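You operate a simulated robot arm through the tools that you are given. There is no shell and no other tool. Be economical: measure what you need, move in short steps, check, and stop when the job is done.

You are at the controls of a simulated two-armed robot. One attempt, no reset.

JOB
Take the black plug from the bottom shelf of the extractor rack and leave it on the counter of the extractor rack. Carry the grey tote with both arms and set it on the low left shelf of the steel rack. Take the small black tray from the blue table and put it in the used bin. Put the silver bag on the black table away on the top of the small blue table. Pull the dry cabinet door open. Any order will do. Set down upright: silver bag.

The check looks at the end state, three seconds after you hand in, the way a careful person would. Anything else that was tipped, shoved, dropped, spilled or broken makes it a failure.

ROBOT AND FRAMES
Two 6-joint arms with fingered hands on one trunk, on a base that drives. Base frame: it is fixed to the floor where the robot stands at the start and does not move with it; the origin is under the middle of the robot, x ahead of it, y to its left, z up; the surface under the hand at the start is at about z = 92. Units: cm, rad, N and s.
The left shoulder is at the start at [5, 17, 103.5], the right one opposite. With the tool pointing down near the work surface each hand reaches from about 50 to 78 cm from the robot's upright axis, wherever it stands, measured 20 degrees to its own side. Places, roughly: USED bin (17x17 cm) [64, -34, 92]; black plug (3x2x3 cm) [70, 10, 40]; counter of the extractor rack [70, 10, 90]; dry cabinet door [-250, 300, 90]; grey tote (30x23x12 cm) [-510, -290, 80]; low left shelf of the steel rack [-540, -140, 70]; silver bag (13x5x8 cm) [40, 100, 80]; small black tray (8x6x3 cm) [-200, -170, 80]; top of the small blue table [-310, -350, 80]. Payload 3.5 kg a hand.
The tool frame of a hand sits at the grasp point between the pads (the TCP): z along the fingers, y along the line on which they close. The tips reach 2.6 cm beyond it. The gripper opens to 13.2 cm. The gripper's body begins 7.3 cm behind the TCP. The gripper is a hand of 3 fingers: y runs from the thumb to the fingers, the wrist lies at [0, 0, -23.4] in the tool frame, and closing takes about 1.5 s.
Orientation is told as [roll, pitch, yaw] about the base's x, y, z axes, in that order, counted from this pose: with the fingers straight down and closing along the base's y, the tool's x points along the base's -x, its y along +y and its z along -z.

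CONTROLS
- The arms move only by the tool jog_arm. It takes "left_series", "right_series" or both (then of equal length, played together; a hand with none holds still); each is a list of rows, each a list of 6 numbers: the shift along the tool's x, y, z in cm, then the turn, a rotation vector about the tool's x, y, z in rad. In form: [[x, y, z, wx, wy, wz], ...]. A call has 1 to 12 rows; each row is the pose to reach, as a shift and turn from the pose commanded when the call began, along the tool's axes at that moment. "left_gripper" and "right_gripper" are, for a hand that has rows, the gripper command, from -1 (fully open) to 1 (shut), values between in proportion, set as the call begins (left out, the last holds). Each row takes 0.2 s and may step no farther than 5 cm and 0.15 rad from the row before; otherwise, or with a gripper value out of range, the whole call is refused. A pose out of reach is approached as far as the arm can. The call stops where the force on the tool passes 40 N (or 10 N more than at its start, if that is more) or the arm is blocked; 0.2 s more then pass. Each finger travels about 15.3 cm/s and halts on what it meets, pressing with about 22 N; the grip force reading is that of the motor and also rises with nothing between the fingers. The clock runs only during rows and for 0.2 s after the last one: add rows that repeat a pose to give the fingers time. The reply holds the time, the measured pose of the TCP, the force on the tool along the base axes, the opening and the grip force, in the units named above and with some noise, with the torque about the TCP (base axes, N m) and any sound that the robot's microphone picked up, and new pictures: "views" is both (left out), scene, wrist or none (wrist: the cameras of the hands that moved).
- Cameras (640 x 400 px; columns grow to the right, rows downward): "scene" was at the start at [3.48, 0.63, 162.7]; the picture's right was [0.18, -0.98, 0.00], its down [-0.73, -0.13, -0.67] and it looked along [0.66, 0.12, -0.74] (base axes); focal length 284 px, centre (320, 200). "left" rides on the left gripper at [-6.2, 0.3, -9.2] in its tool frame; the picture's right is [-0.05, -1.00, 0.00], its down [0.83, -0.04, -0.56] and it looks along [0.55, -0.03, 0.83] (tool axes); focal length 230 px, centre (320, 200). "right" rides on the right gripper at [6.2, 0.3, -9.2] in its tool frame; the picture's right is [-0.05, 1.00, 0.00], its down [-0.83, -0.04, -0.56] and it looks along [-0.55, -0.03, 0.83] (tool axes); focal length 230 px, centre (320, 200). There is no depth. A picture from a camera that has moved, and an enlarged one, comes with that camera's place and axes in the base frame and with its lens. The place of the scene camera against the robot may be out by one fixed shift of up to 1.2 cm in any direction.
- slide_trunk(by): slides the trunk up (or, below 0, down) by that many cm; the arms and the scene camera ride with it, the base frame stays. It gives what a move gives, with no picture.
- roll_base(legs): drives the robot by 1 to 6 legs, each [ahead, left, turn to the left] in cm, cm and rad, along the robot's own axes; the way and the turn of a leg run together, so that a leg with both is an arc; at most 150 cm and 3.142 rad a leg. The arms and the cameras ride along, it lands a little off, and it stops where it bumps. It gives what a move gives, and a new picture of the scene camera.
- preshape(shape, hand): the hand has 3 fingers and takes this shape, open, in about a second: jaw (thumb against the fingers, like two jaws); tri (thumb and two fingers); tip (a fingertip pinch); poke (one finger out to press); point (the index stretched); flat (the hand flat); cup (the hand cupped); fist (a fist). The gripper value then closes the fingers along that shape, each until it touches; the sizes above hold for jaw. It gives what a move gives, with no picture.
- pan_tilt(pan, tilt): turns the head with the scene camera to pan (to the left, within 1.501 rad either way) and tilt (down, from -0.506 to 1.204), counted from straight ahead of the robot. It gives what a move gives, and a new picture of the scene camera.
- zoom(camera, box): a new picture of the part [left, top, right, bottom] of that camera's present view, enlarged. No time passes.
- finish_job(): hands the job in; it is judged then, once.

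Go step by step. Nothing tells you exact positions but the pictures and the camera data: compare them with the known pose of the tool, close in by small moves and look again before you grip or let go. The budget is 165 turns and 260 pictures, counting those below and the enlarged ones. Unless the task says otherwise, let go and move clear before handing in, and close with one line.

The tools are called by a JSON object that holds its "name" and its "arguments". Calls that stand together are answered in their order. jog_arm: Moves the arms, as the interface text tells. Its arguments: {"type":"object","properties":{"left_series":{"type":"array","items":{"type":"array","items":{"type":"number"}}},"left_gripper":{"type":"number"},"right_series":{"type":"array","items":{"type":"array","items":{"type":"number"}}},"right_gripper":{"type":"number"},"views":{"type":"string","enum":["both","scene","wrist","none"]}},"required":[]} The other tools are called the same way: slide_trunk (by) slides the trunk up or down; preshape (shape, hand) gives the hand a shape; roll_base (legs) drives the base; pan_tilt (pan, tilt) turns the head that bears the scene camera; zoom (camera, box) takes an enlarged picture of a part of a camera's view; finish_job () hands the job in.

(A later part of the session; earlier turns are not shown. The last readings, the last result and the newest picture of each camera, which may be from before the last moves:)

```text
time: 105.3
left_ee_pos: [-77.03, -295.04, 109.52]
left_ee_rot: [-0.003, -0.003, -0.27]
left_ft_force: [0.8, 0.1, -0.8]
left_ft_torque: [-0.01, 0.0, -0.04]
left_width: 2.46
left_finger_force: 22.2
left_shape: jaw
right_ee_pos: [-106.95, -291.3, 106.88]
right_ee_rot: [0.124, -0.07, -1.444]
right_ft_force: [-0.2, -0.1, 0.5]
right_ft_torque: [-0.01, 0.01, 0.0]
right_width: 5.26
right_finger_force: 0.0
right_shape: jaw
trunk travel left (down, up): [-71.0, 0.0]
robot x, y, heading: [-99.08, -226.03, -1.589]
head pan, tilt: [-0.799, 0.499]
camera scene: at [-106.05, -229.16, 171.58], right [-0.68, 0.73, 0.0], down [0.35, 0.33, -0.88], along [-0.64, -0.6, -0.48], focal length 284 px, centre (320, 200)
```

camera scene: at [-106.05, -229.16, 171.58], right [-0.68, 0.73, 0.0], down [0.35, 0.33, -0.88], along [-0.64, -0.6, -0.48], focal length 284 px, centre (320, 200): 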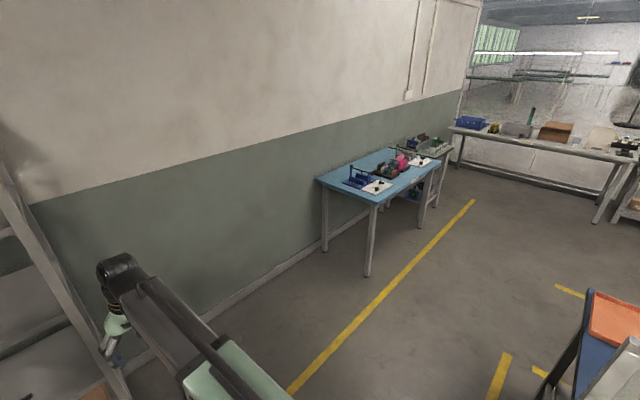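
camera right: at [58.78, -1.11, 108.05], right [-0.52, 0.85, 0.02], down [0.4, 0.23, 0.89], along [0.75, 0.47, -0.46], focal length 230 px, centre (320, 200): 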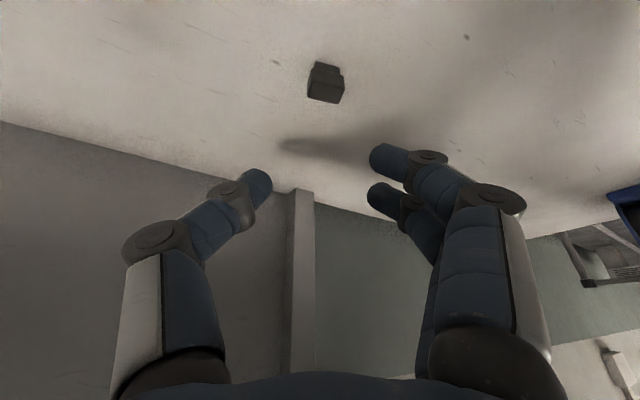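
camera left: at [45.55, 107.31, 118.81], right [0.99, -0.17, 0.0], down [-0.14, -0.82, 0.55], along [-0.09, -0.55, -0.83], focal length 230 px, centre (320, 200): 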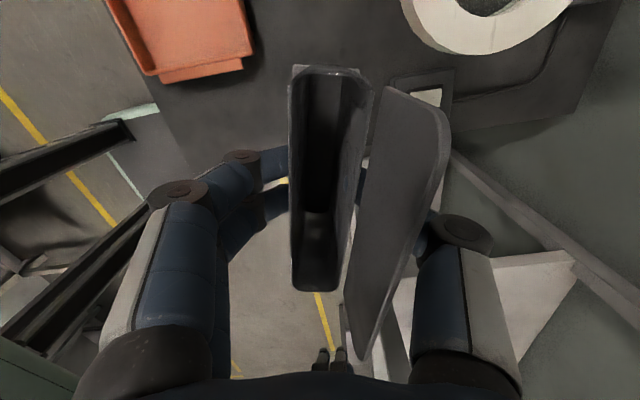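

The base bumped the white table's end (it ends at y≈-199). I ease away, go ahead 20 cm, and turn right to face -x to travel through the gap.

{"name": "roll_base", "arguments": {"legs": [[0, 4, 0], [22, 0, 0], [0, 0, -1.55]]}}

{"name": "pan_tilt", "arguments": {"pan": 0.0, "tilt": 0.4}}

```text
time: 111.3
left_ee_pos: [-164.58, -270.37, 109.59]
left_ee_rot: [-0.003, -0.001, -1.84]
left_ft_force: [-0.1, 0.4, 0.0]
left_ft_torque: [-0.02, 0.01, 0.03]
left_width: 2.43
left_finger_force: 21.7
left_shape: jaw
right_ee_pos: [-160.81, -240.44, 106.8]
right_ee_rot: [0.124, -0.069, -3.014]
right_ft_force: [-0.6, 0.4, 0.0]
right_ft_torque: [-0.01, 0.04, 0.01]
right_width: 5.29
right_finger_force: 0.1
right_shape: jaw
trunk travel left (down, up): [-71.0, 0.0]
robot x, y, heading: [-95.8, -248.66, 3.125]
head pan, tilt: [-0.799, 0.499]
camera scene: at [-98.2, -242.36, 171.58], right [0.73, 0.68, 0.0], down [0.33, -0.35, -0.88], along [-0.6, 0.64, -0.48], focal length 284 px, centre (320, 200)
```

scene: 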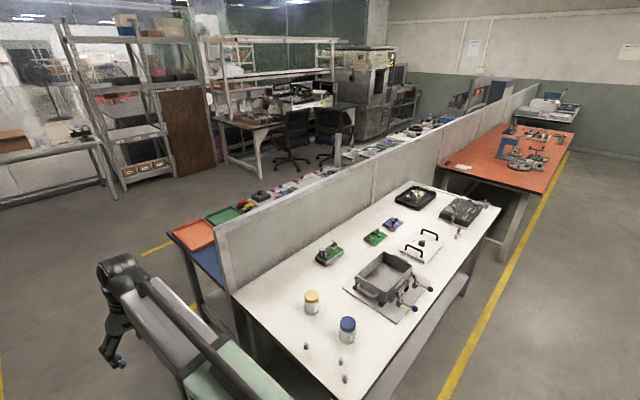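

```text
time: 112.4
left_ee_pos: [-164.59, -270.46, 109.42]
left_ee_rot: [-0.004, -0.001, -1.839]
left_ft_force: [0.3, 0.3, -0.7]
left_ft_torque: [-0.02, -0.01, 0.02]
left_width: 2.42
left_finger_force: 22.3
left_shape: jaw
right_ee_pos: [-160.91, -240.42, 106.91]
right_ee_rot: [0.123, -0.069, -3.014]
right_ft_force: [0.1, -0.3, 0.2]
right_ft_torque: [-0.01, 0.01, -0.01]
right_width: 5.26
right_finger_force: 0.1
right_shape: jaw
trunk travel left (down, up): [-71.0, 0.0]
robot x, y, heading: [-95.17, -248.03, 3.122]
head pan, tilt: [0.0, 0.4]
camera scene: at [-101.25, -248.82, 172.49], right [0.02, 1.0, 0.0], down [0.39, -0.01, -0.92], along [-0.92, 0.02, -0.39], focal length 284 px, centre (320, 200)
```

scene: 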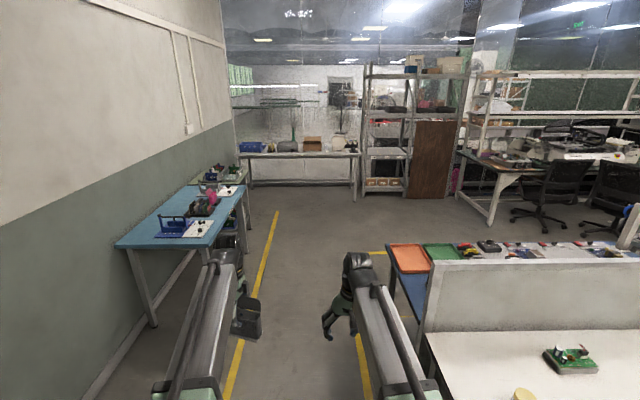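

{"name": "zoom", "arguments": {"camera": "scene", "box": [100, 150, 260, 250]}}

{"name": "roll_base", "arguments": {"legs": [[105, 0, 0.02]]}}

{"name": "pan_tilt", "arguments": {"pan": 0.9, "tilt": 0.6}}

```text
4.00 times, centred on (180, 200) of scene
camera zoom: at [-101.25, -248.82, 172.49], right [0.02, 1.0, 0.0], down [0.39, -0.01, -0.92], along [-0.92, 0.02, -0.39], focal length 1136 px, centre (880, 200)
```

zoom: 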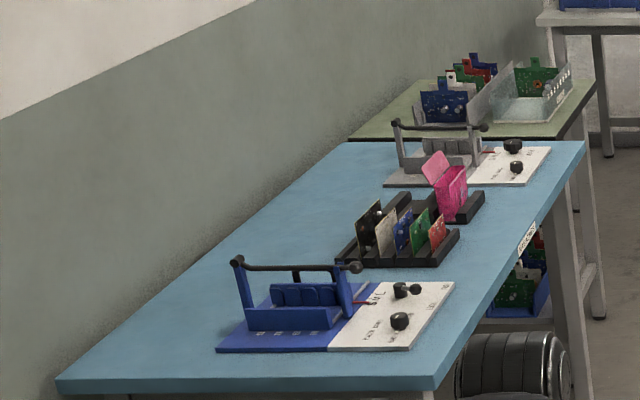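

```text
time: 117.8
left_ee_pos: [-268.69, -274.14, 109.62]
left_ee_rot: [-0.002, -0.002, -1.792]
left_ft_force: [-0.5, -0.9, -0.7]
left_ft_torque: [-0.04, 0.04, -0.01]
left_width: 2.44
left_finger_force: 22.0
left_shape: jaw
right_ee_pos: [-266.2, -244.09, 106.85]
right_ee_rot: [0.124, -0.07, -2.966]
right_ft_force: [0.7, -0.3, -0.5]
right_ft_torque: [-0.02, -0.02, -0.01]
right_width: 5.25
right_finger_force: 0.1
right_shape: jaw
trunk travel left (down, up): [-71.0, 0.0]
robot x, y, heading: [-200.53, -248.74, -3.114]
head pan, tilt: [0.0, 0.4]
camera scene: at [-206.45, -249.5, 172.49], right [-0.03, 1.0, 0.0], down [0.39, 0.01, -0.92], along [-0.92, -0.03, -0.39], focal length 284 px, centre (320, 200)
```

scene: 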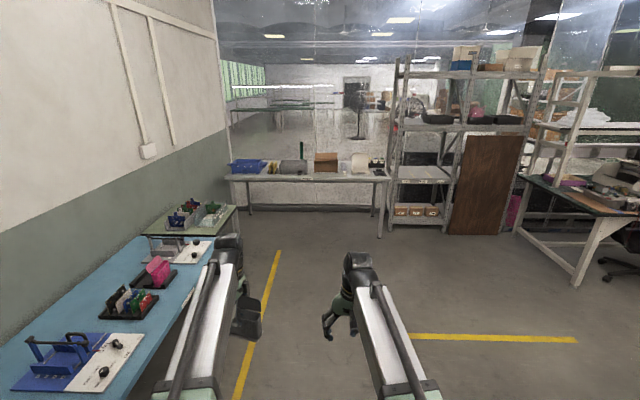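

```text
time: 119.0
left_ee_pos: [-268.6, -274.17, 109.5]
left_ee_rot: [-0.001, -0.002, -1.792]
left_ft_force: [-0.1, -0.4, -0.1]
left_ft_torque: [-0.03, -0.01, -0.02]
left_width: 2.41
left_finger_force: 22.2
left_shape: jaw
right_ee_pos: [-266.24, -243.99, 106.79]
right_ee_rot: [0.125, -0.07, -2.968]
right_ft_force: [-0.3, 0.8, 0.8]
right_ft_torque: [-0.03, -0.02, 0.01]
right_width: 5.26
right_finger_force: 0.1
right_shape: jaw
trunk travel left (down, up): [-71.0, 0.0]
robot x, y, heading: [-200.81, -248.62, -3.114]
head pan, tilt: [0.901, 0.6]
camera scene: at [-202.43, -256.31, 170.67], right [-0.8, 0.6, 0.0], down [0.34, 0.45, -0.83], along [-0.49, -0.66, -0.56], focal length 284 px, centre (320, 200)
```

scene: 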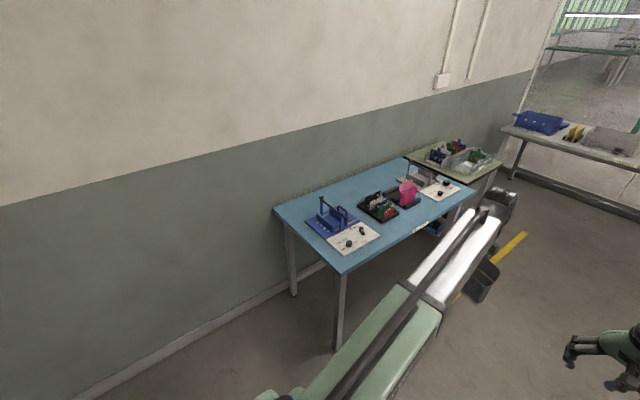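

{"name": "zoom", "arguments": {"camera": "scene", "box": [260, 140, 500, 290]}}

```text
2.67 times, centred on (380, 215) of scene
camera zoom: at [-202.43, -256.31, 170.67], right [-0.8, 0.6, 0.0], down [0.34, 0.45, -0.83], along [-0.49, -0.66, -0.56], focal length 757 px, centre (160, 160)
```

zoom: 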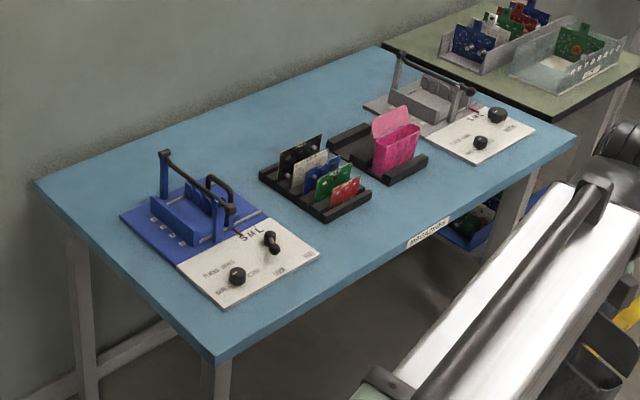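

Free strip along the table front (y≈-314..-325, x≈-290..-330). I drive ahead to x≈-334 and turn to face the table; hands stay at z>104, above all items.

{"name": "roll_base", "arguments": {"legs": [[133, -3.6, 0], [0, 0, 1.54]]}}

{"name": "pan_tilt", "arguments": {"pan": 0.3, "tilt": 0.8}}

```text
time: 129.4
left_ee_pos: [-311.78, -317.44, 109.52]
left_ee_rot: [-0.001, 0.0, -0.281]
left_ft_force: [-0.2, -0.7, 0.0]
left_ft_torque: [0.03, 0.02, 0.0]
left_width: 2.38
left_finger_force: 21.9
left_shape: jaw
right_ee_pos: [-341.67, -313.4, 106.73]
right_ee_rot: [0.124, -0.069, -1.456]
right_ft_force: [0.6, 0.1, 0.6]
right_ft_torque: [-0.03, 0.03, 0.02]
right_width: 5.27
right_finger_force: 0.0
right_shape: jaw
trunk travel left (down, up): [-71.0, 0.0]
robot x, y, heading: [-333.1, -248.31, -1.601]
head pan, tilt: [0.901, 0.6]
camera scene: at [-326.8, -250.82, 170.67], right [-0.64, -0.76, 0.0], down [-0.43, 0.36, -0.83], along [0.63, -0.53, -0.56], focal length 284 px, centre (320, 200)
```

scene: 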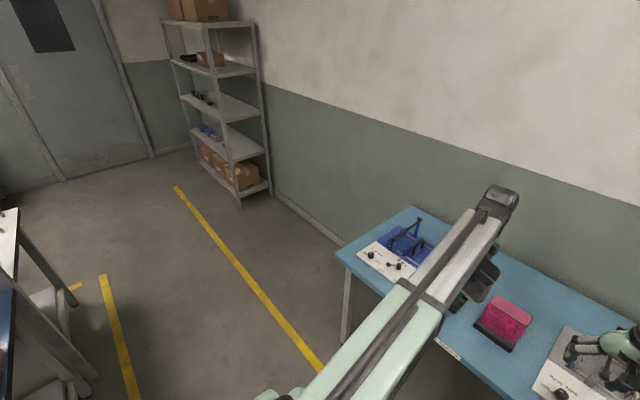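

```text
time: 130.4
left_ee_pos: [-311.75, -317.46, 109.7]
left_ee_rot: [-0.002, -0.001, -0.282]
left_ft_force: [0.4, 0.0, -1.0]
left_ft_torque: [0.01, -0.02, 0.0]
left_width: 2.41
left_finger_force: 22.0
left_shape: jaw
right_ee_pos: [-341.72, -313.41, 106.81]
right_ee_rot: [0.125, -0.071, -1.454]
right_ft_force: [-0.3, -0.3, -0.1]
right_ft_torque: [0.02, -0.01, -0.03]
right_width: 5.25
right_finger_force: 0.1
right_shape: jaw
trunk travel left (down, up): [-71.0, 0.0]
robot x, y, heading: [-333.5, -248.32, -1.598]
head pan, tilt: [0.3, 0.799]
camera scene: at [-331.41, -252.9, 168.98], right [-0.96, -0.27, 0.0], down [-0.19, 0.69, -0.7], along [0.19, -0.67, -0.72], focal length 284 px, centre (320, 200)
```

scene: 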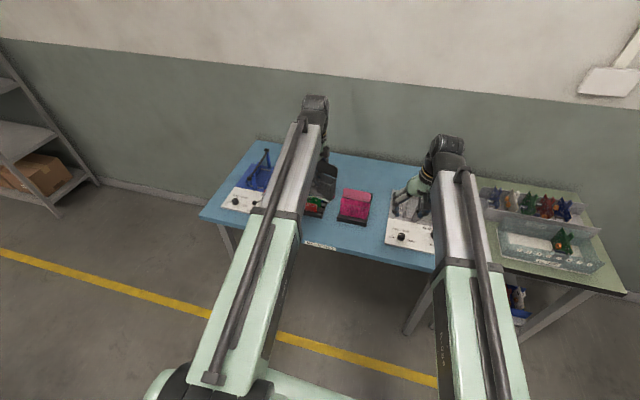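

I align yaw to the table edge, move over the front strip at (-308,-320.5), and lower partway.

{"name": "jog_arm", "arguments": {"left_series": [[-2.2, -0.9, 0, 0, 0, -0.14], [-4.45, -1.88, 0, 0, 0, -0.28], [-4.45, -1.88, 4, 0, 0, -0.28], [-4.45, -1.88, 8, 0, 0, -0.28], [-4.45, -1.88, 12, 0, 0, -0.28], [-4.45, -1.88, 16, 0, 0, -0.28], [-4.45, -1.88, 16, 0, 0, -0.28]]}}

{"name": "zoom", "arguments": {"camera": "scene", "box": [260, 140, 420, 260]}}

```text
time: 132.0
left_ee_pos: [-307.79, -320.69, 93.56]
left_ee_rot: [-0.003, -0.001, 0.0]
left_ft_force: [0.3, -0.3, -0.4]
left_ft_torque: [-0.02, -0.03, 0.0]
left_width: 2.39
left_finger_force: 22.6
left_shape: jaw
right_ee_pos: [-341.77, -313.32, 106.88]
right_ee_rot: [0.123, -0.069, -1.454]
right_ft_force: [-0.6, -0.5, -0.3]
right_ft_torque: [0.01, 0.01, 0.0]
right_width: 5.24
right_finger_force: 0.0
right_shape: jaw
trunk travel left (down, up): [-71.0, 0.0]
robot x, y, heading: [-333.36, -248.07, -1.601]
head pan, tilt: [0.3, 0.799]
camera scene: at [-331.42, -252.88, 168.98], right [-0.96, -0.27, 0.0], down [-0.19, 0.69, -0.7], along [0.19, -0.67, -0.72], focal length 284 px, centre (320, 200)
camera left: at [-301.62, -320.35, 102.76], right [0.05, -1.0, 0.0], down [-0.83, -0.04, 0.56], along [-0.55, -0.03, -0.83], focal length 230 px, centre (320, 200)
```

scene: 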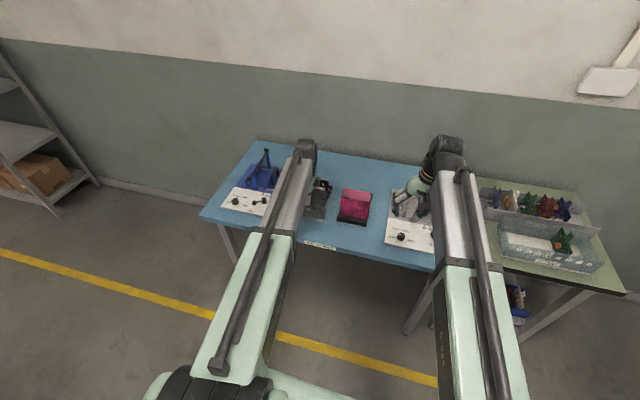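
left: 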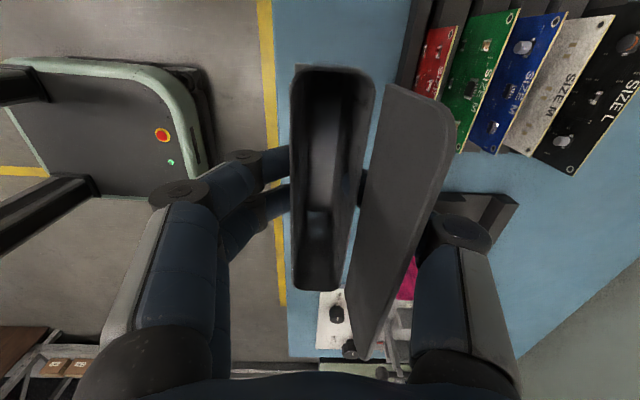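

```text
3.33 times, centred on (340, 200) of scene
camera zoom: at [-331.42, -252.88, 168.98], right [-0.96, -0.27, 0.0], down [-0.19, 0.69, -0.7], along [0.19, -0.67, -0.72], focal length 947 px, centre (253, 200)
```

zoom: 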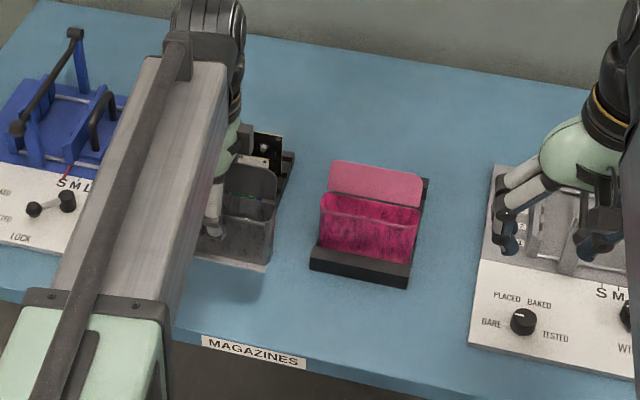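

The table front edge is at y≈-316.5 by the wrist view; I shift 1 cm inward and lower until near contact.

{"name": "jog_arm", "arguments": {"left_series": [[0, -1, 0, 0, 0, 0], [0, -1, 3, 0, 0, 0], [0, -1, 6, 0, 0, 0], [0, -1, 6.5, 0, 0, 0], [0, -1, 7, 0, 0, 0], [0, -1, 7.3, 0, 0, 0], [0, -1, 7.3, 0, 0, 0]], "views": "wrist"}}

{"name": "zoom", "arguments": {"camera": "scene", "box": [260, 150, 388, 250]}}

```text
time: 133.6
left_ee_pos: [-307.92, -321.55, 86.28]
left_ee_rot: [-0.004, 0.001, -0.005]
left_ft_force: [-0.1, -0.2, -0.3]
left_ft_torque: [-0.01, 0.01, 0.01]
left_width: 2.42
left_finger_force: 22.6
left_shape: jaw
right_ee_pos: [-341.76, -313.33, 106.82]
right_ee_rot: [0.126, -0.07, -1.454]
right_ft_force: [0.1, 0.0, 0.0]
right_ft_torque: [0.0, 0.0, 0.0]
right_width: 5.23
right_finger_force: 0.0
right_shape: jaw
trunk travel left (down, up): [-71.0, 0.0]
robot x, y, heading: [-333.4, -248.22, -1.604]
head pan, tilt: [0.3, 0.799]
camera left: at [-301.72, -321.21, 95.42], right [0.05, -1.0, 0.0], down [-0.83, -0.04, 0.56], along [-0.56, -0.03, -0.83], focal length 230 px, centre (320, 200)
```

left: 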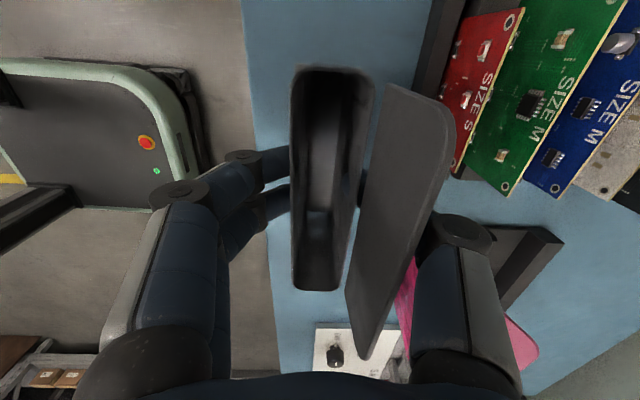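

```text
4.00 times, centred on (324, 200) of scene
camera zoom: at [-331.41, -252.9, 168.98], right [-0.96, -0.27, 0.0], down [-0.19, 0.69, -0.7], along [0.19, -0.67, -0.72], focal length 1136 px, centre (304, 200)
```

zoom: 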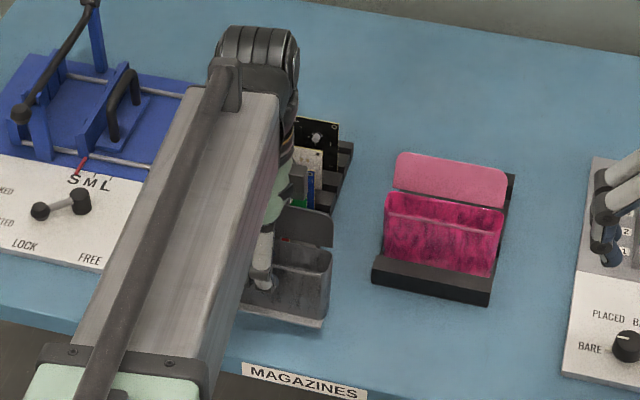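

No contact yet; continuing down slowly.

{"name": "jog_arm", "arguments": {"left_series": [[0, 0, 0.25, 0, 0, 0], [0, 0, 0.5, 0, 0, 0], [0, 0, 0.75, 0, 0, 0], [0, 0, 1.0, 0, 0, 0], [0, 0, 1.0, 0, 0, 0]], "views": "none"}}

```text
time: 134.8
left_ee_pos: [-307.82, -321.48, 85.33]
left_ee_rot: [-0.003, 0.002, -0.004]
left_ft_force: [-0.7, 0.6, -0.3]
left_ft_torque: [-0.02, -0.02, 0.01]
left_width: 2.42
left_finger_force: 22.0
left_shape: jaw
right_ee_pos: [-341.59, -313.43, 106.98]
right_ee_rot: [0.124, -0.068, -1.453]
right_ft_force: [1.0, 0.5, 0.4]
right_ft_torque: [-0.03, 0.0, 0.0]
right_width: 5.24
right_finger_force: 0.1
right_shape: jaw
trunk travel left (down, up): [-71.0, 0.0]
robot x, y, heading: [-333.63, -248.33, -1.603]
head pan, tilt: [0.3, 0.799]
```

{"name": "jog_arm", "arguments": {"left_series": [[0, 0, 0.25, 0, 0, 0], [0, 0, 0.5, 0, 0, 0], [0, 0, 0.75, 0, 0, 0], [0, 0, 1.0, 0, 0, 0], [0, 0, 1.0, 0, 0, 0]], "views": "wrist"}}

```text
time: 136.0
left_ee_pos: [-307.85, -321.35, 84.22]
left_ee_rot: [-0.003, 0.0, -0.004]
left_ft_force: [0.5, 1.5, -0.4]
left_ft_torque: [0.01, -0.02, 0.0]
left_width: 2.41
left_finger_force: 22.2
left_shape: jaw
right_ee_pos: [-341.73, -313.43, 106.89]
right_ee_rot: [0.124, -0.071, -1.455]
right_ft_force: [0.1, 0.1, -0.3]
right_ft_torque: [0.02, -0.02, -0.03]
right_width: 5.26
right_finger_force: 0.0
right_shape: jaw
trunk travel left (down, up): [-71.0, 0.0]
robot x, y, heading: [-333.63, -248.6, -1.6]
head pan, tilt: [0.3, 0.799]
camera left: at [-301.66, -321.02, 93.46], right [0.05, -1.0, 0.0], down [-0.83, -0.04, 0.56], along [-0.56, -0.03, -0.83], focal length 230 px, centre (320, 200)
```

left: 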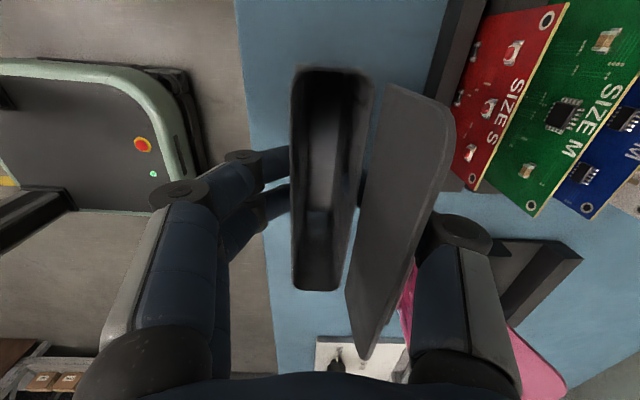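

{"name": "jog_arm", "arguments": {"left_series": [[0, 0, 0.3, 0, 0, 0], [0, 0, 0.6, 0, 0, 0], [0, 0, 0.9, 0, 0, 0], [0, 0, 1.2, 0, 0, 0], [0, 0, 1.5, 0, 0, 0], [0, 0, 1.5, 0, 0, 0]], "views": "none"}}

{"name": "zoom", "arguments": {"camera": "scene", "box": [260, 150, 388, 250]}}

```text
time: 137.4
left_ee_pos: [-307.86, -321.05, 83.16]
left_ee_rot: [-0.011, -0.001, -0.004]
left_ft_force: [2.5, -6.3, 31.1]
left_ft_torque: [-0.28, -0.05, 0.02]
left_width: 2.73
left_finger_force: 22.2
left_shape: jaw
left hand out of reach, approached as far as the arm can: row 2, 3, 4, 5, 6
right_ee_pos: [-341.88, -313.19, 106.94]
right_ee_rot: [0.125, -0.071, -1.454]
right_ft_force: [-0.6, 0.5, 0.2]
right_ft_torque: [-0.03, 0.0, -0.04]
right_width: 5.23
right_finger_force: 0.1
right_shape: jaw
trunk travel left (down, up): [-71.0, 0.0]
robot x, y, heading: [-333.19, -248.51, -1.601]
head pan, tilt: [0.3, 0.799]
```

```text
4.00 times, centred on (324, 200) of scene
camera zoom: at [-331.5, -252.62, 169.03], right [-0.96, -0.27, 0.0], down [-0.19, 0.69, -0.7], along [0.19, -0.67, -0.72], focal length 1136 px, centre (304, 200)
```

zoom: 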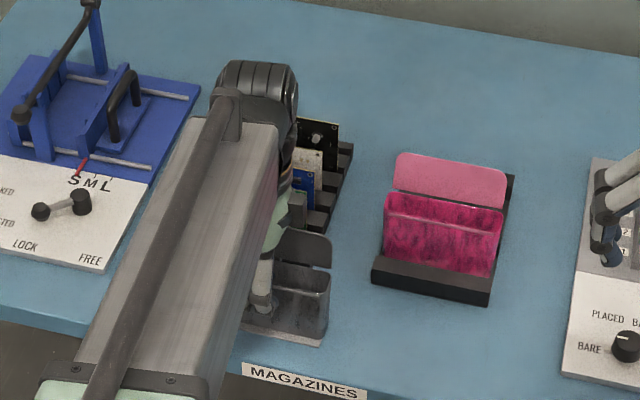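

Bag is on the table (31 N). I ease off to near zero load, then open.

{"name": "jog_arm", "arguments": {"left_series": [[0, 0, -0.4, 0, 0, 0], [0, 0, -0.4, 0, 0, 0]], "views": "none"}}

```text
time: 138.0
left_ee_pos: [-308.04, -321.04, 83.32]
left_ee_rot: [-0.003, -0.001, -0.005]
left_ft_force: [1.1, -4.9, 17.3]
left_ft_torque: [-0.22, -0.05, 0.02]
left_width: 2.72
left_finger_force: 22.0
left_shape: jaw
right_ee_pos: [-341.68, -313.31, 106.84]
right_ee_rot: [0.124, -0.071, -1.453]
right_ft_force: [-0.3, -0.3, 0.5]
right_ft_torque: [-0.03, 0.03, -0.03]
right_width: 5.27
right_finger_force: 0.0
right_shape: jaw
trunk travel left (down, up): [-71.0, 0.0]
robot x, y, heading: [-333.22, -248.58, -1.601]
head pan, tilt: [0.3, 0.799]
```

{"name": "jog_arm", "arguments": {"left_series": [[0, 0, -0.2, 0, 0, 0], [0, 0, -0.2, 0, 0, 0], [0, 0, -0.2, 0, 0, 0], [0, 0, -0.2, 0, 0, 0]], "left_gripper": 0.2, "views": "wrist"}}

```text
time: 139.0
left_ee_pos: [-307.84, -321.05, 83.52]
left_ee_rot: [-0.003, 0.0, -0.005]
left_ft_force: [-0.5, 0.1, 0.2]
left_ft_torque: [-0.02, -0.01, 0.04]
left_width: 5.21
left_finger_force: 0.1
left_shape: jaw
right_ee_pos: [-341.84, -313.43, 106.86]
right_ee_rot: [0.124, -0.068, -1.454]
right_ft_force: [-1.2, -0.4, 0.0]
right_ft_torque: [-0.02, -0.04, 0.0]
right_width: 5.3
right_finger_force: 0.0
right_shape: jaw
trunk travel left (down, up): [-71.0, 0.0]
robot x, y, heading: [-333.33, -247.99, -1.603]
head pan, tilt: [0.3, 0.799]
camera left: at [-301.71, -320.74, 92.65], right [0.05, -1.0, 0.0], down [-0.83, -0.04, 0.56], along [-0.56, -0.03, -0.83], focal length 230 px, centre (320, 200)
```

left: 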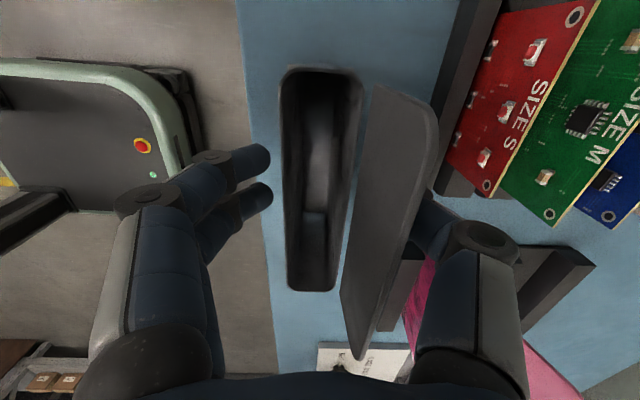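

Released. I widen to ~7 cm with a slight shift so the finger clears the flap, then rise.

{"name": "jog_arm", "arguments": {"left_series": [[0, -0.3, 0, 0, 0, 0], [0, -0.5, 0, 0, 0, 0], [0, -0.5, 0, 0, 0, 0], [0, -0.5, -1, 0, 0, 0], [0, -0.5, -3, 0, 0, 0], [0, -0.5, -6, 0, 0, 0], [0, -0.5, -10, 0, 0, 0], [0, -0.5, -15, 0, 0, 0], [0, -0.5, -20, 0, 0, 0], [0, -0.5, -24, 0, 0, 0]], "left_gripper": -0.07}}

{"name": "zoom", "arguments": {"camera": "left", "box": [160, 0, 480, 200]}}

```text
time: 141.2
left_ee_pos: [-308.12, -321.3, 107.78]
left_ee_rot: [-0.002, 0.001, -0.005]
left_ft_force: [0.0, 0.5, -0.1]
left_ft_torque: [0.01, 0.01, -0.01]
left_width: 6.99
left_finger_force: 0.0
left_shape: jaw
left hand out of reach, approached as far as the arm can: row 2, 3
right_ee_pos: [-341.66, -313.29, 106.82]
right_ee_rot: [0.123, -0.071, -1.454]
right_ft_force: [-0.7, 0.1, -0.1]
right_ft_torque: [0.01, 0.0, 0.02]
right_width: 5.28
right_finger_force: 0.0
right_shape: jaw
trunk travel left (down, up): [-71.0, 0.0]
robot x, y, heading: [-333.34, -248.32, -1.6]
head pan, tilt: [0.3, 0.799]
camera scene: at [-331.42, -252.86, 168.98], right [-0.96, -0.27, 0.0], down [-0.19, 0.69, -0.7], along [0.19, -0.67, -0.72], focal length 284 px, centre (320, 200)
camera left: at [-301.84, -321.01, 116.97], right [0.05, -1.0, 0.0], down [-0.83, -0.04, 0.56], along [-0.55, -0.03, -0.83], focal length 230 px, centre (320, 200)
```

scene: 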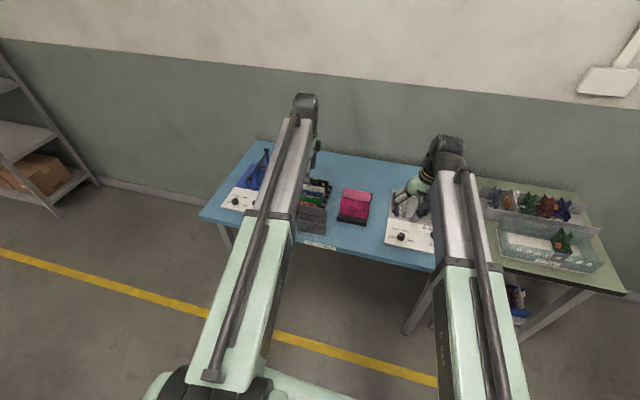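
left: 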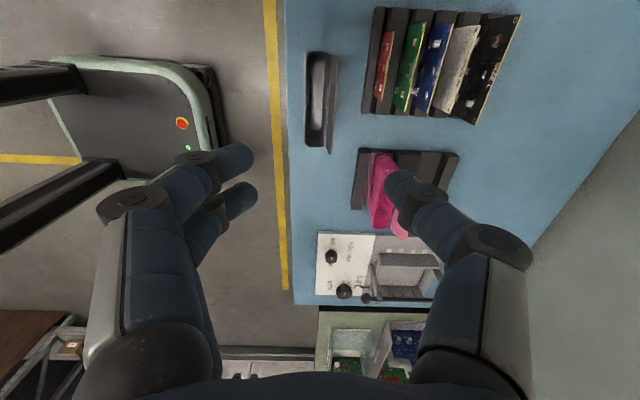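

```text
2.00 times, centred on (320, 100) of left
camera zoom: at [-301.84, -321.01, 116.97], right [0.05, -1.0, 0.0], down [-0.83, -0.04, 0.56], along [-0.55, -0.03, -0.83], focal length 460 px, centre (320, 400)
```

zoom: 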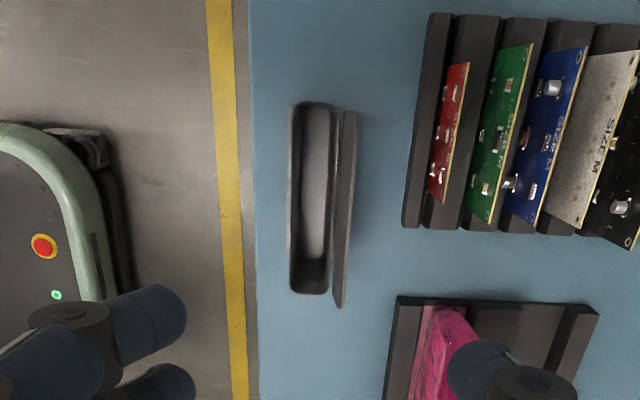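

The bag stands upright on the small blue table. Next the tote: I turn right to face -x and look.

{"name": "roll_base", "arguments": {"legs": [[0, 0, -1.55]]}}

{"name": "pan_tilt", "arguments": {"pan": 0.0, "tilt": 0.45}}

{"name": "zoom", "arguments": {"camera": "scene", "box": [140, 80, 460, 280]}}

```text
time: 145.4
left_ee_pos: [-405.95, -275.31, 107.7]
left_ee_rot: [-0.002, 0.001, -1.556]
left_ft_force: [0.0, 0.2, 0.2]
left_ft_torque: [-0.02, 0.0, 0.03]
left_width: 6.99
left_finger_force: 0.1
left_shape: jaw
right_ee_pos: [-398.64, -241.44, 106.83]
right_ee_rot: [0.123, -0.07, -3.004]
right_ft_force: [-0.1, 0.3, -0.5]
right_ft_torque: [-0.01, -0.01, 0.0]
right_width: 5.24
right_finger_force: 0.0
right_shape: jaw
trunk travel left (down, up): [-71.0, 0.0]
robot x, y, heading: [-332.93, -248.21, 3.134]
head pan, tilt: [0.3, 0.799]
camera scene: at [-337.42, -251.46, 168.98], right [-0.29, 0.96, 0.0], down [0.69, 0.21, -0.7], along [-0.67, -0.2, -0.72], focal length 284 px, centre (320, 200)
```

scene: 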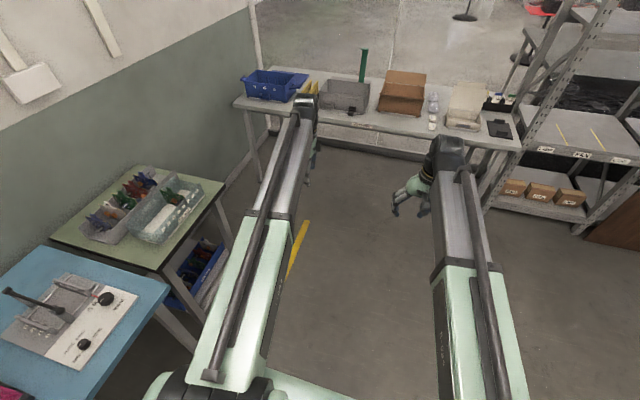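

```text
time: 146.2
left_ee_pos: [-406.0, -275.22, 107.76]
left_ee_rot: [-0.001, 0.001, -1.555]
left_ft_force: [-0.3, 0.7, 0.4]
left_ft_torque: [-0.04, 0.02, 0.03]
left_width: 6.99
left_finger_force: 0.2
left_shape: jaw
right_ee_pos: [-398.57, -241.26, 106.89]
right_ee_rot: [0.124, -0.069, -3.005]
right_ft_force: [-0.2, 0.1, -0.7]
right_ft_torque: [-0.05, 0.02, 0.0]
right_width: 5.25
right_finger_force: 0.0
right_shape: jaw
trunk travel left (down, up): [-71.0, 0.0]
robot x, y, heading: [-333.54, -248.71, 3.132]
head pan, tilt: [0.0, 0.45]
camera scene: at [-338.88, -249.08, 172.02], right [0.01, 1.0, 0.0], down [0.44, 0.0, -0.9], along [-0.9, 0.01, -0.44], focal length 284 px, centre (320, 200)
```

scene: 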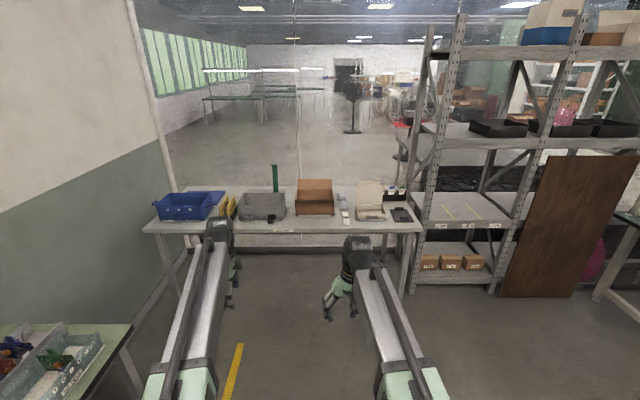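

```text
2.00 times, centred on (300, 180) of scene
camera zoom: at [-338.88, -249.08, 172.02], right [0.01, 1.0, 0.0], down [0.44, 0.0, -0.9], along [-0.9, 0.01, -0.44], focal length 568 px, centre (360, 240)
```

zoom: 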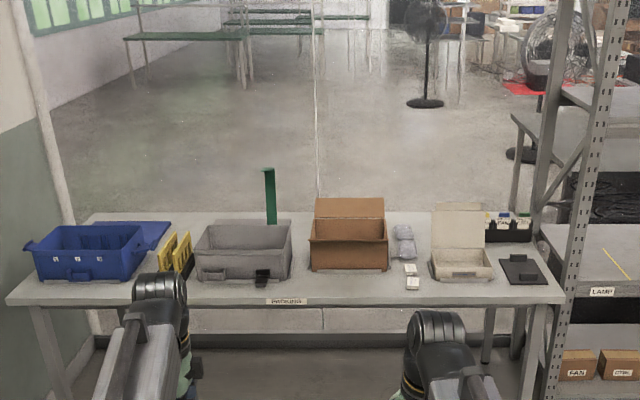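

The tote is at about (-511,-286), long side along y, with a yellow card stand close on its left. I square up both hands (fingers down, closing sideways) while clear of everything.

{"name": "jog_arm", "arguments": {"left_series": [[0.9, 0.65, -0.5, 0, 0, 0.145], [1.8, 1.3, -1, 0, 0, 0.29], [2.7, 2.0, -2, 0, 0, 0.436], [3.6, 2.6, -3, 0, 0, 0.58], [4.5, 3.3, -4, 0, 0, 0.727], [5.4, 3.9, -5, 0, 0, 0.873], [6.3, 4.6, -6, 0, 0, 1.018], [7.2, 5.2, -6, 0, 0, 1.164], [8.1, 5.9, -6, 0, 0, 1.31], [9, 6.5, -6, 0, 0, 1.455], [9.9, 7.16, -6, 0, 0, 1.6]], "right_series": [[0.1, -0.7, -0.6, 0.012, 0.007, 0.014], [0.2, -1.4, -1.2, 0.024, 0.014, 0.028], [0.3, -2.1, -1.8, 0.036, 0.02, 0.042], [0.4, -2.8, -2.4, 0.05, 0.028, 0.056], [0.5, -3.5, -3, 0.06, 0.035, 0.07], [0.6, -4.2, -3.6, 0.07, 0.04, 0.08], [0.7, -5, -4.2, 0.08, 0.046, 0.1], [0.8, -5.8, -5, 0.09, 0.052, 0.11], [0.9, -6.5, -5.5, 0.1, 0.058, 0.125], [1, -7.2, -6, 0.112, 0.064, 0.135], [1.1, -7.9, -6, 0.124, 0.069, 0.146]], "left_gripper": -1, "right_gripper": -1, "views": "scene"}}

```text
time: 148.6
left_ee_pos: [-398.84, -265.25, 113.59]
left_ee_rot: [0.0, -0.004, 3.126]
left_ft_force: [-0.8, -0.2, -0.1]
left_ft_torque: [-0.03, -0.03, 0.03]
left_width: 13.18
left_finger_force: 0.2
left_shape: jaw
right_ee_pos: [-398.48, -232.61, 111.73]
right_ee_rot: [0.003, 0.006, 3.137]
right_ft_force: [0.3, 0.0, 0.4]
right_ft_torque: [0.04, -0.01, 0.01]
right_width: 13.19
right_finger_force: 0.0
right_shape: jaw
trunk travel left (down, up): [-71.0, 0.0]
robot x, y, heading: [-333.17, -247.99, 3.136]
head pan, tilt: [0.0, 0.45]
camera scene: at [-338.87, -249.05, 172.03], right [0.01, 1.0, 0.0], down [0.44, 0.0, -0.9], along [-0.9, 0.01, -0.44], focal length 284 px, centre (320, 200)
```

scene: 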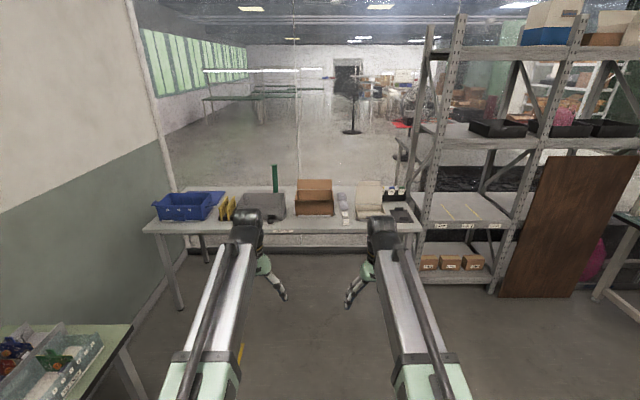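

Both hands are squared. I drive ahead 75 and left 38 to line up with the tote.

{"name": "roll_base", "arguments": {"legs": [[75, 0, 0], [0, 38, 0]]}}

{"name": "pan_tilt", "arguments": {"pan": 0.0, "tilt": 0.7}}

{"name": "zoom", "arguments": {"camera": "scene", "box": [200, 80, 440, 230]}}

```text
time: 154.7
left_ee_pos: [-473.88, -303.51, 113.72]
left_ee_rot: [-0.001, -0.002, 3.135]
left_ft_force: [-0.7, -0.1, -0.5]
left_ft_torque: [0.06, 0.01, -0.03]
left_width: 13.2
left_finger_force: 0.1
left_shape: jaw
right_ee_pos: [-473.56, -271.02, 111.75]
right_ee_rot: [0.003, 0.009, -3.139]
right_ft_force: [0.0, 0.0, -0.3]
right_ft_torque: [0.02, 0.0, 0.03]
right_width: 13.17
right_finger_force: 0.1
right_shape: jaw
trunk travel left (down, up): [-71.0, 0.0]
robot x, y, heading: [-408.42, -285.97, 3.141]
head pan, tilt: [0.0, 0.45]
camera scene: at [-414.0, -286.96, 172.02], right [0.0, 1.0, 0.0], down [0.44, 0.0, -0.9], along [-0.9, 0.0, -0.44], focal length 284 px, centre (320, 200)
```

scene: 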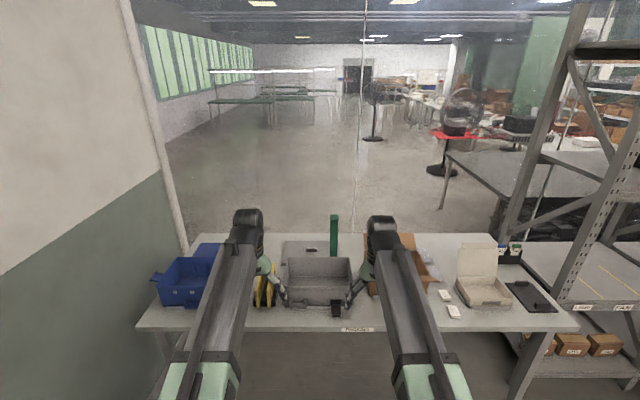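

```text
time: 155.5
left_ee_pos: [-473.94, -303.43, 113.67]
left_ee_rot: [0.0, -0.003, 3.137]
left_ft_force: [0.1, 0.0, -0.3]
left_ft_torque: [0.01, 0.01, -0.02]
left_width: 13.19
left_finger_force: 0.0
left_shape: jaw
right_ee_pos: [-473.5, -270.81, 111.76]
right_ee_rot: [0.004, 0.008, -3.138]
right_ft_force: [0.2, 0.6, 0.3]
right_ft_torque: [0.03, -0.01, -0.02]
right_width: 13.19
right_finger_force: 0.0
right_shape: jaw
trunk travel left (down, up): [-71.0, 0.0]
robot x, y, heading: [-408.61, -285.77, 3.144]
head pan, tilt: [0.0, 0.7]
camera scene: at [-413.3, -286.83, 169.81], right [0.0, 1.0, 0.0], down [0.64, 0.0, -0.77], along [-0.77, 0.0, -0.64], focal length 284 px, centre (320, 200)
```

scene: 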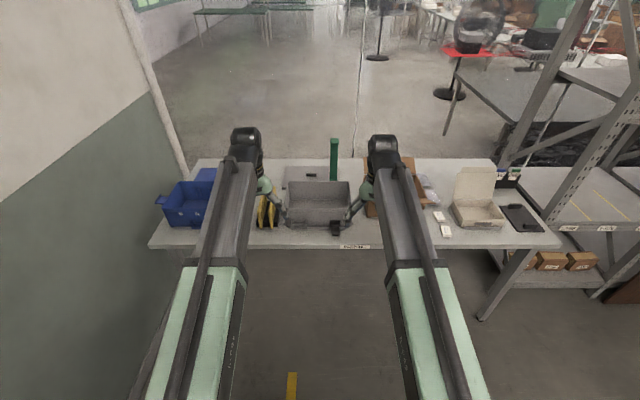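

```text
2.67 times, centred on (320, 155) of scene
camera zoom: at [-413.3, -286.83, 169.81], right [0.0, 1.0, 0.0], down [0.64, 0.0, -0.77], along [-0.77, 0.0, -0.64], focal length 757 px, centre (320, 320)
```

zoom: 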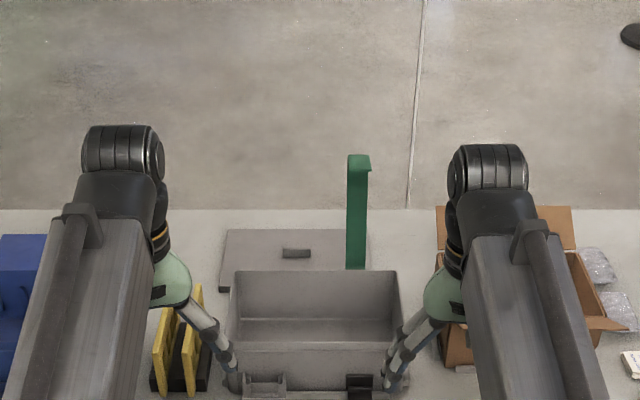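

{"name": "jog_arm", "arguments": {"left_series": [[0, 0, 0, 0, 0, 0]], "right_series": [[0, 0, 0, 0, 0, 0]], "views": "wrist"}}

```text
time: 155.9
left_ee_pos: [-473.91, -303.41, 113.66]
left_ee_rot: [0.0, -0.001, 3.134]
left_ft_force: [-0.6, -0.3, 1.0]
left_ft_torque: [0.03, -0.03, 0.05]
left_width: 13.19
left_finger_force: 0.0
left_shape: jaw
right_ee_pos: [-473.54, -270.88, 111.75]
right_ee_rot: [0.003, 0.008, -3.138]
right_ft_force: [0.0, 0.0, 0.6]
right_ft_torque: [-0.02, -0.02, 0.03]
right_width: 13.18
right_finger_force: 0.1
right_shape: jaw
trunk travel left (down, up): [-71.0, 0.0]
robot x, y, heading: [-408.72, -285.99, 3.137]
head pan, tilt: [0.0, 0.7]
camera right: at [-467.56, -271.19, 120.99], right [-0.05, -1.0, 0.0], down [-0.83, 0.04, 0.55], along [-0.55, 0.02, -0.84], focal length 230 px, centre (320, 200)
camera left: at [-479.9, -303.64, 122.94], right [-0.04, 1.0, 0.0], down [0.83, 0.04, 0.55], along [0.55, 0.03, -0.83], focal length 230 px, centre (320, 200)
```

right: 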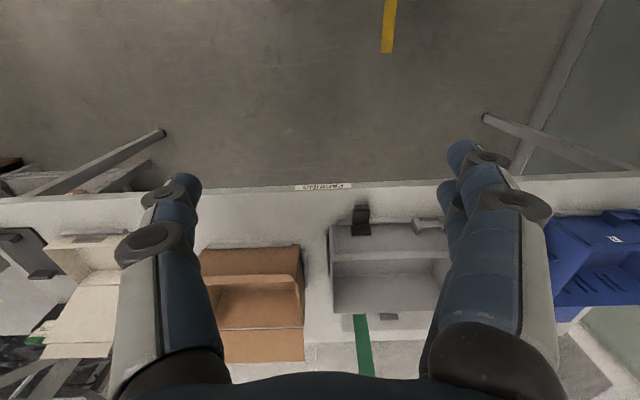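
left: 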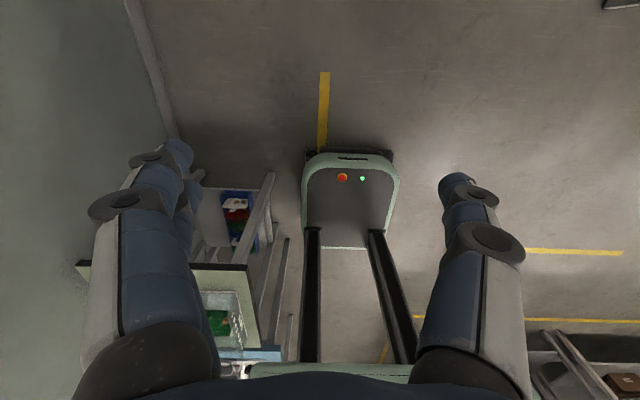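

The tote's rim spans about x -503..-524, y -301..-272, with few-cm gaps on both sides. I drive 36 cm ahead to bring the hands above its side walls.

{"name": "roll_base", "arguments": {"legs": [[36, 0, 0]]}}

{"name": "jog_arm", "arguments": {"left_series": [[0, 0, 0, 0, 0, 0]], "right_series": [[0, 0, 0, 0, 0, 0]], "views": "wrist"}}

```text
time: 158.2
left_ee_pos: [-509.92, -302.63, 113.6]
left_ee_rot: [0.001, -0.002, 3.126]
left_ft_force: [-0.4, -0.9, 0.6]
left_ft_torque: [-0.02, 0.0, -0.01]
left_width: 13.17
left_finger_force: 0.1
left_shape: jaw
right_ee_pos: [-509.43, -269.92, 111.73]
right_ee_rot: [0.002, 0.008, 3.136]
right_ft_force: [-0.5, 0.0, -0.1]
right_ft_torque: [0.0, -0.02, 0.03]
right_width: 13.19
right_finger_force: 0.1
right_shape: jaw
trunk travel left (down, up): [-71.0, 0.0]
robot x, y, heading: [-444.09, -285.73, 3.126]
head pan, tilt: [0.0, 0.7]
camera scene: at [-449.34, -286.55, 169.8], right [0.01, 1.0, 0.0], down [0.64, -0.01, -0.76], along [-0.76, 0.01, -0.64], focal length 284 px, centre (320, 200)
```

scene: 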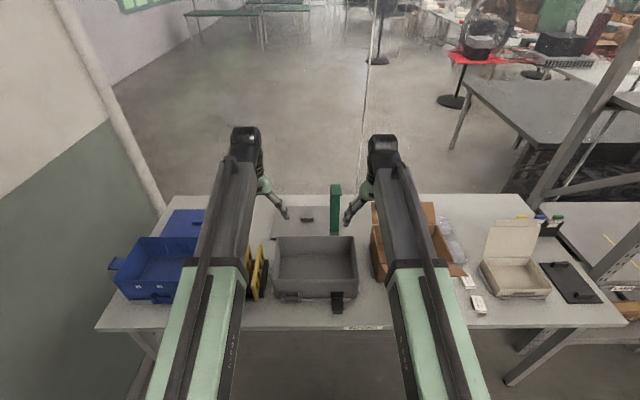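

```text
time: 158.6
left_ee_pos: [-509.91, -302.49, 113.71]
left_ee_rot: [0.001, -0.001, 3.125]
left_ft_force: [-0.1, 0.3, -0.4]
left_ft_torque: [-0.02, 0.0, 0.01]
left_width: 13.19
left_finger_force: 0.1
left_shape: jaw
right_ee_pos: [-509.39, -270.08, 111.75]
right_ee_rot: [0.003, 0.009, 3.136]
right_ft_force: [0.9, 0.2, -0.8]
right_ft_torque: [0.0, 0.02, -0.01]
right_width: 13.2
right_finger_force: 0.0
right_shape: jaw
trunk travel left (down, up): [-71.0, 0.0]
robot x, y, heading: [-444.38, -285.71, 3.126]
head pan, tilt: [0.0, 0.7]
camera right: at [-503.34, -270.41, 120.96], right [-0.06, -1.0, 0.0], down [-0.83, 0.05, 0.55], along [-0.55, 0.03, -0.84], focal length 230 px, centre (320, 200)
camera left: at [-515.98, -302.77, 122.91], right [-0.04, 1.0, 0.0], down [0.83, 0.03, 0.55], along [0.55, 0.02, -0.83], focal length 230 px, centre (320, 200)
```

right: 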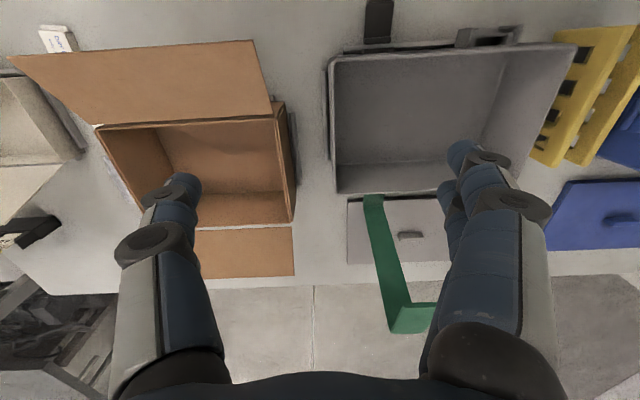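
left: 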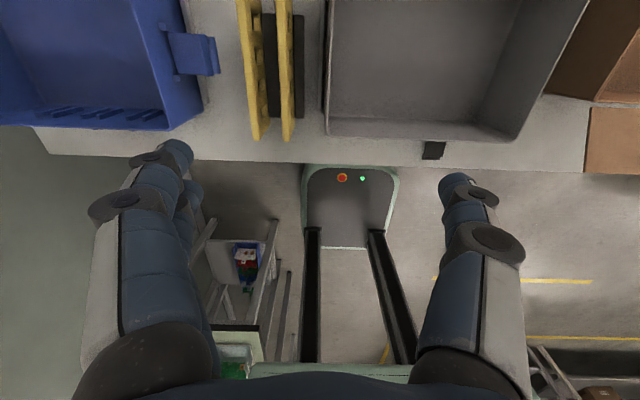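

Clear views: rim at z≈87, right wall y≈-272.5, left wall y≈-301.4. I check how tall the yellow card stand beside the left wall is.

{"name": "zoom", "arguments": {"camera": "left", "box": [220, 0, 380, 150]}}

{"name": "zoom", "arguments": {"camera": "scene", "box": [230, 170, 390, 330]}}

```text
2.67 times, centred on (300, 75) of left
camera zoom: at [-515.98, -302.77, 122.91], right [-0.04, 1.0, 0.0], down [0.83, 0.03, 0.55], along [0.55, 0.02, -0.83], focal length 614 px, centre (373, 533)
```

zoom: 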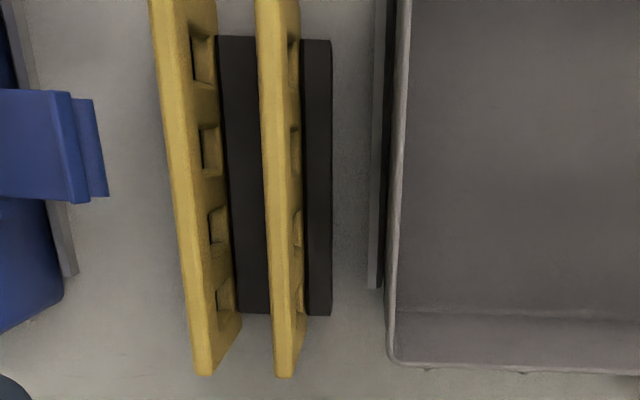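

```text
2.50 times, centred on (310, 250) of scene
camera zoom: at [-449.24, -286.55, 169.8], right [0.01, 1.0, 0.0], down [0.64, -0.01, -0.76], along [-0.76, 0.01, -0.64], focal length 710 px, centre (345, 75)
```

zoom: 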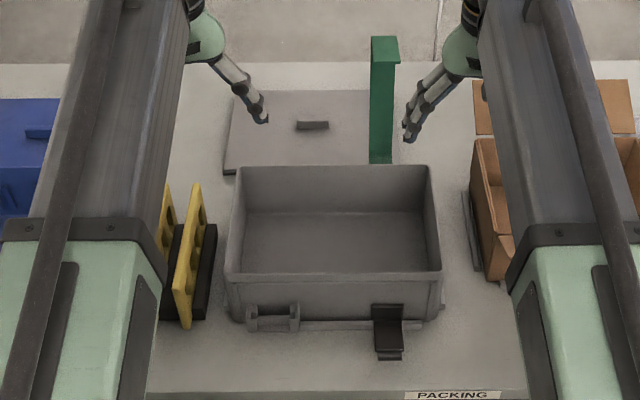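

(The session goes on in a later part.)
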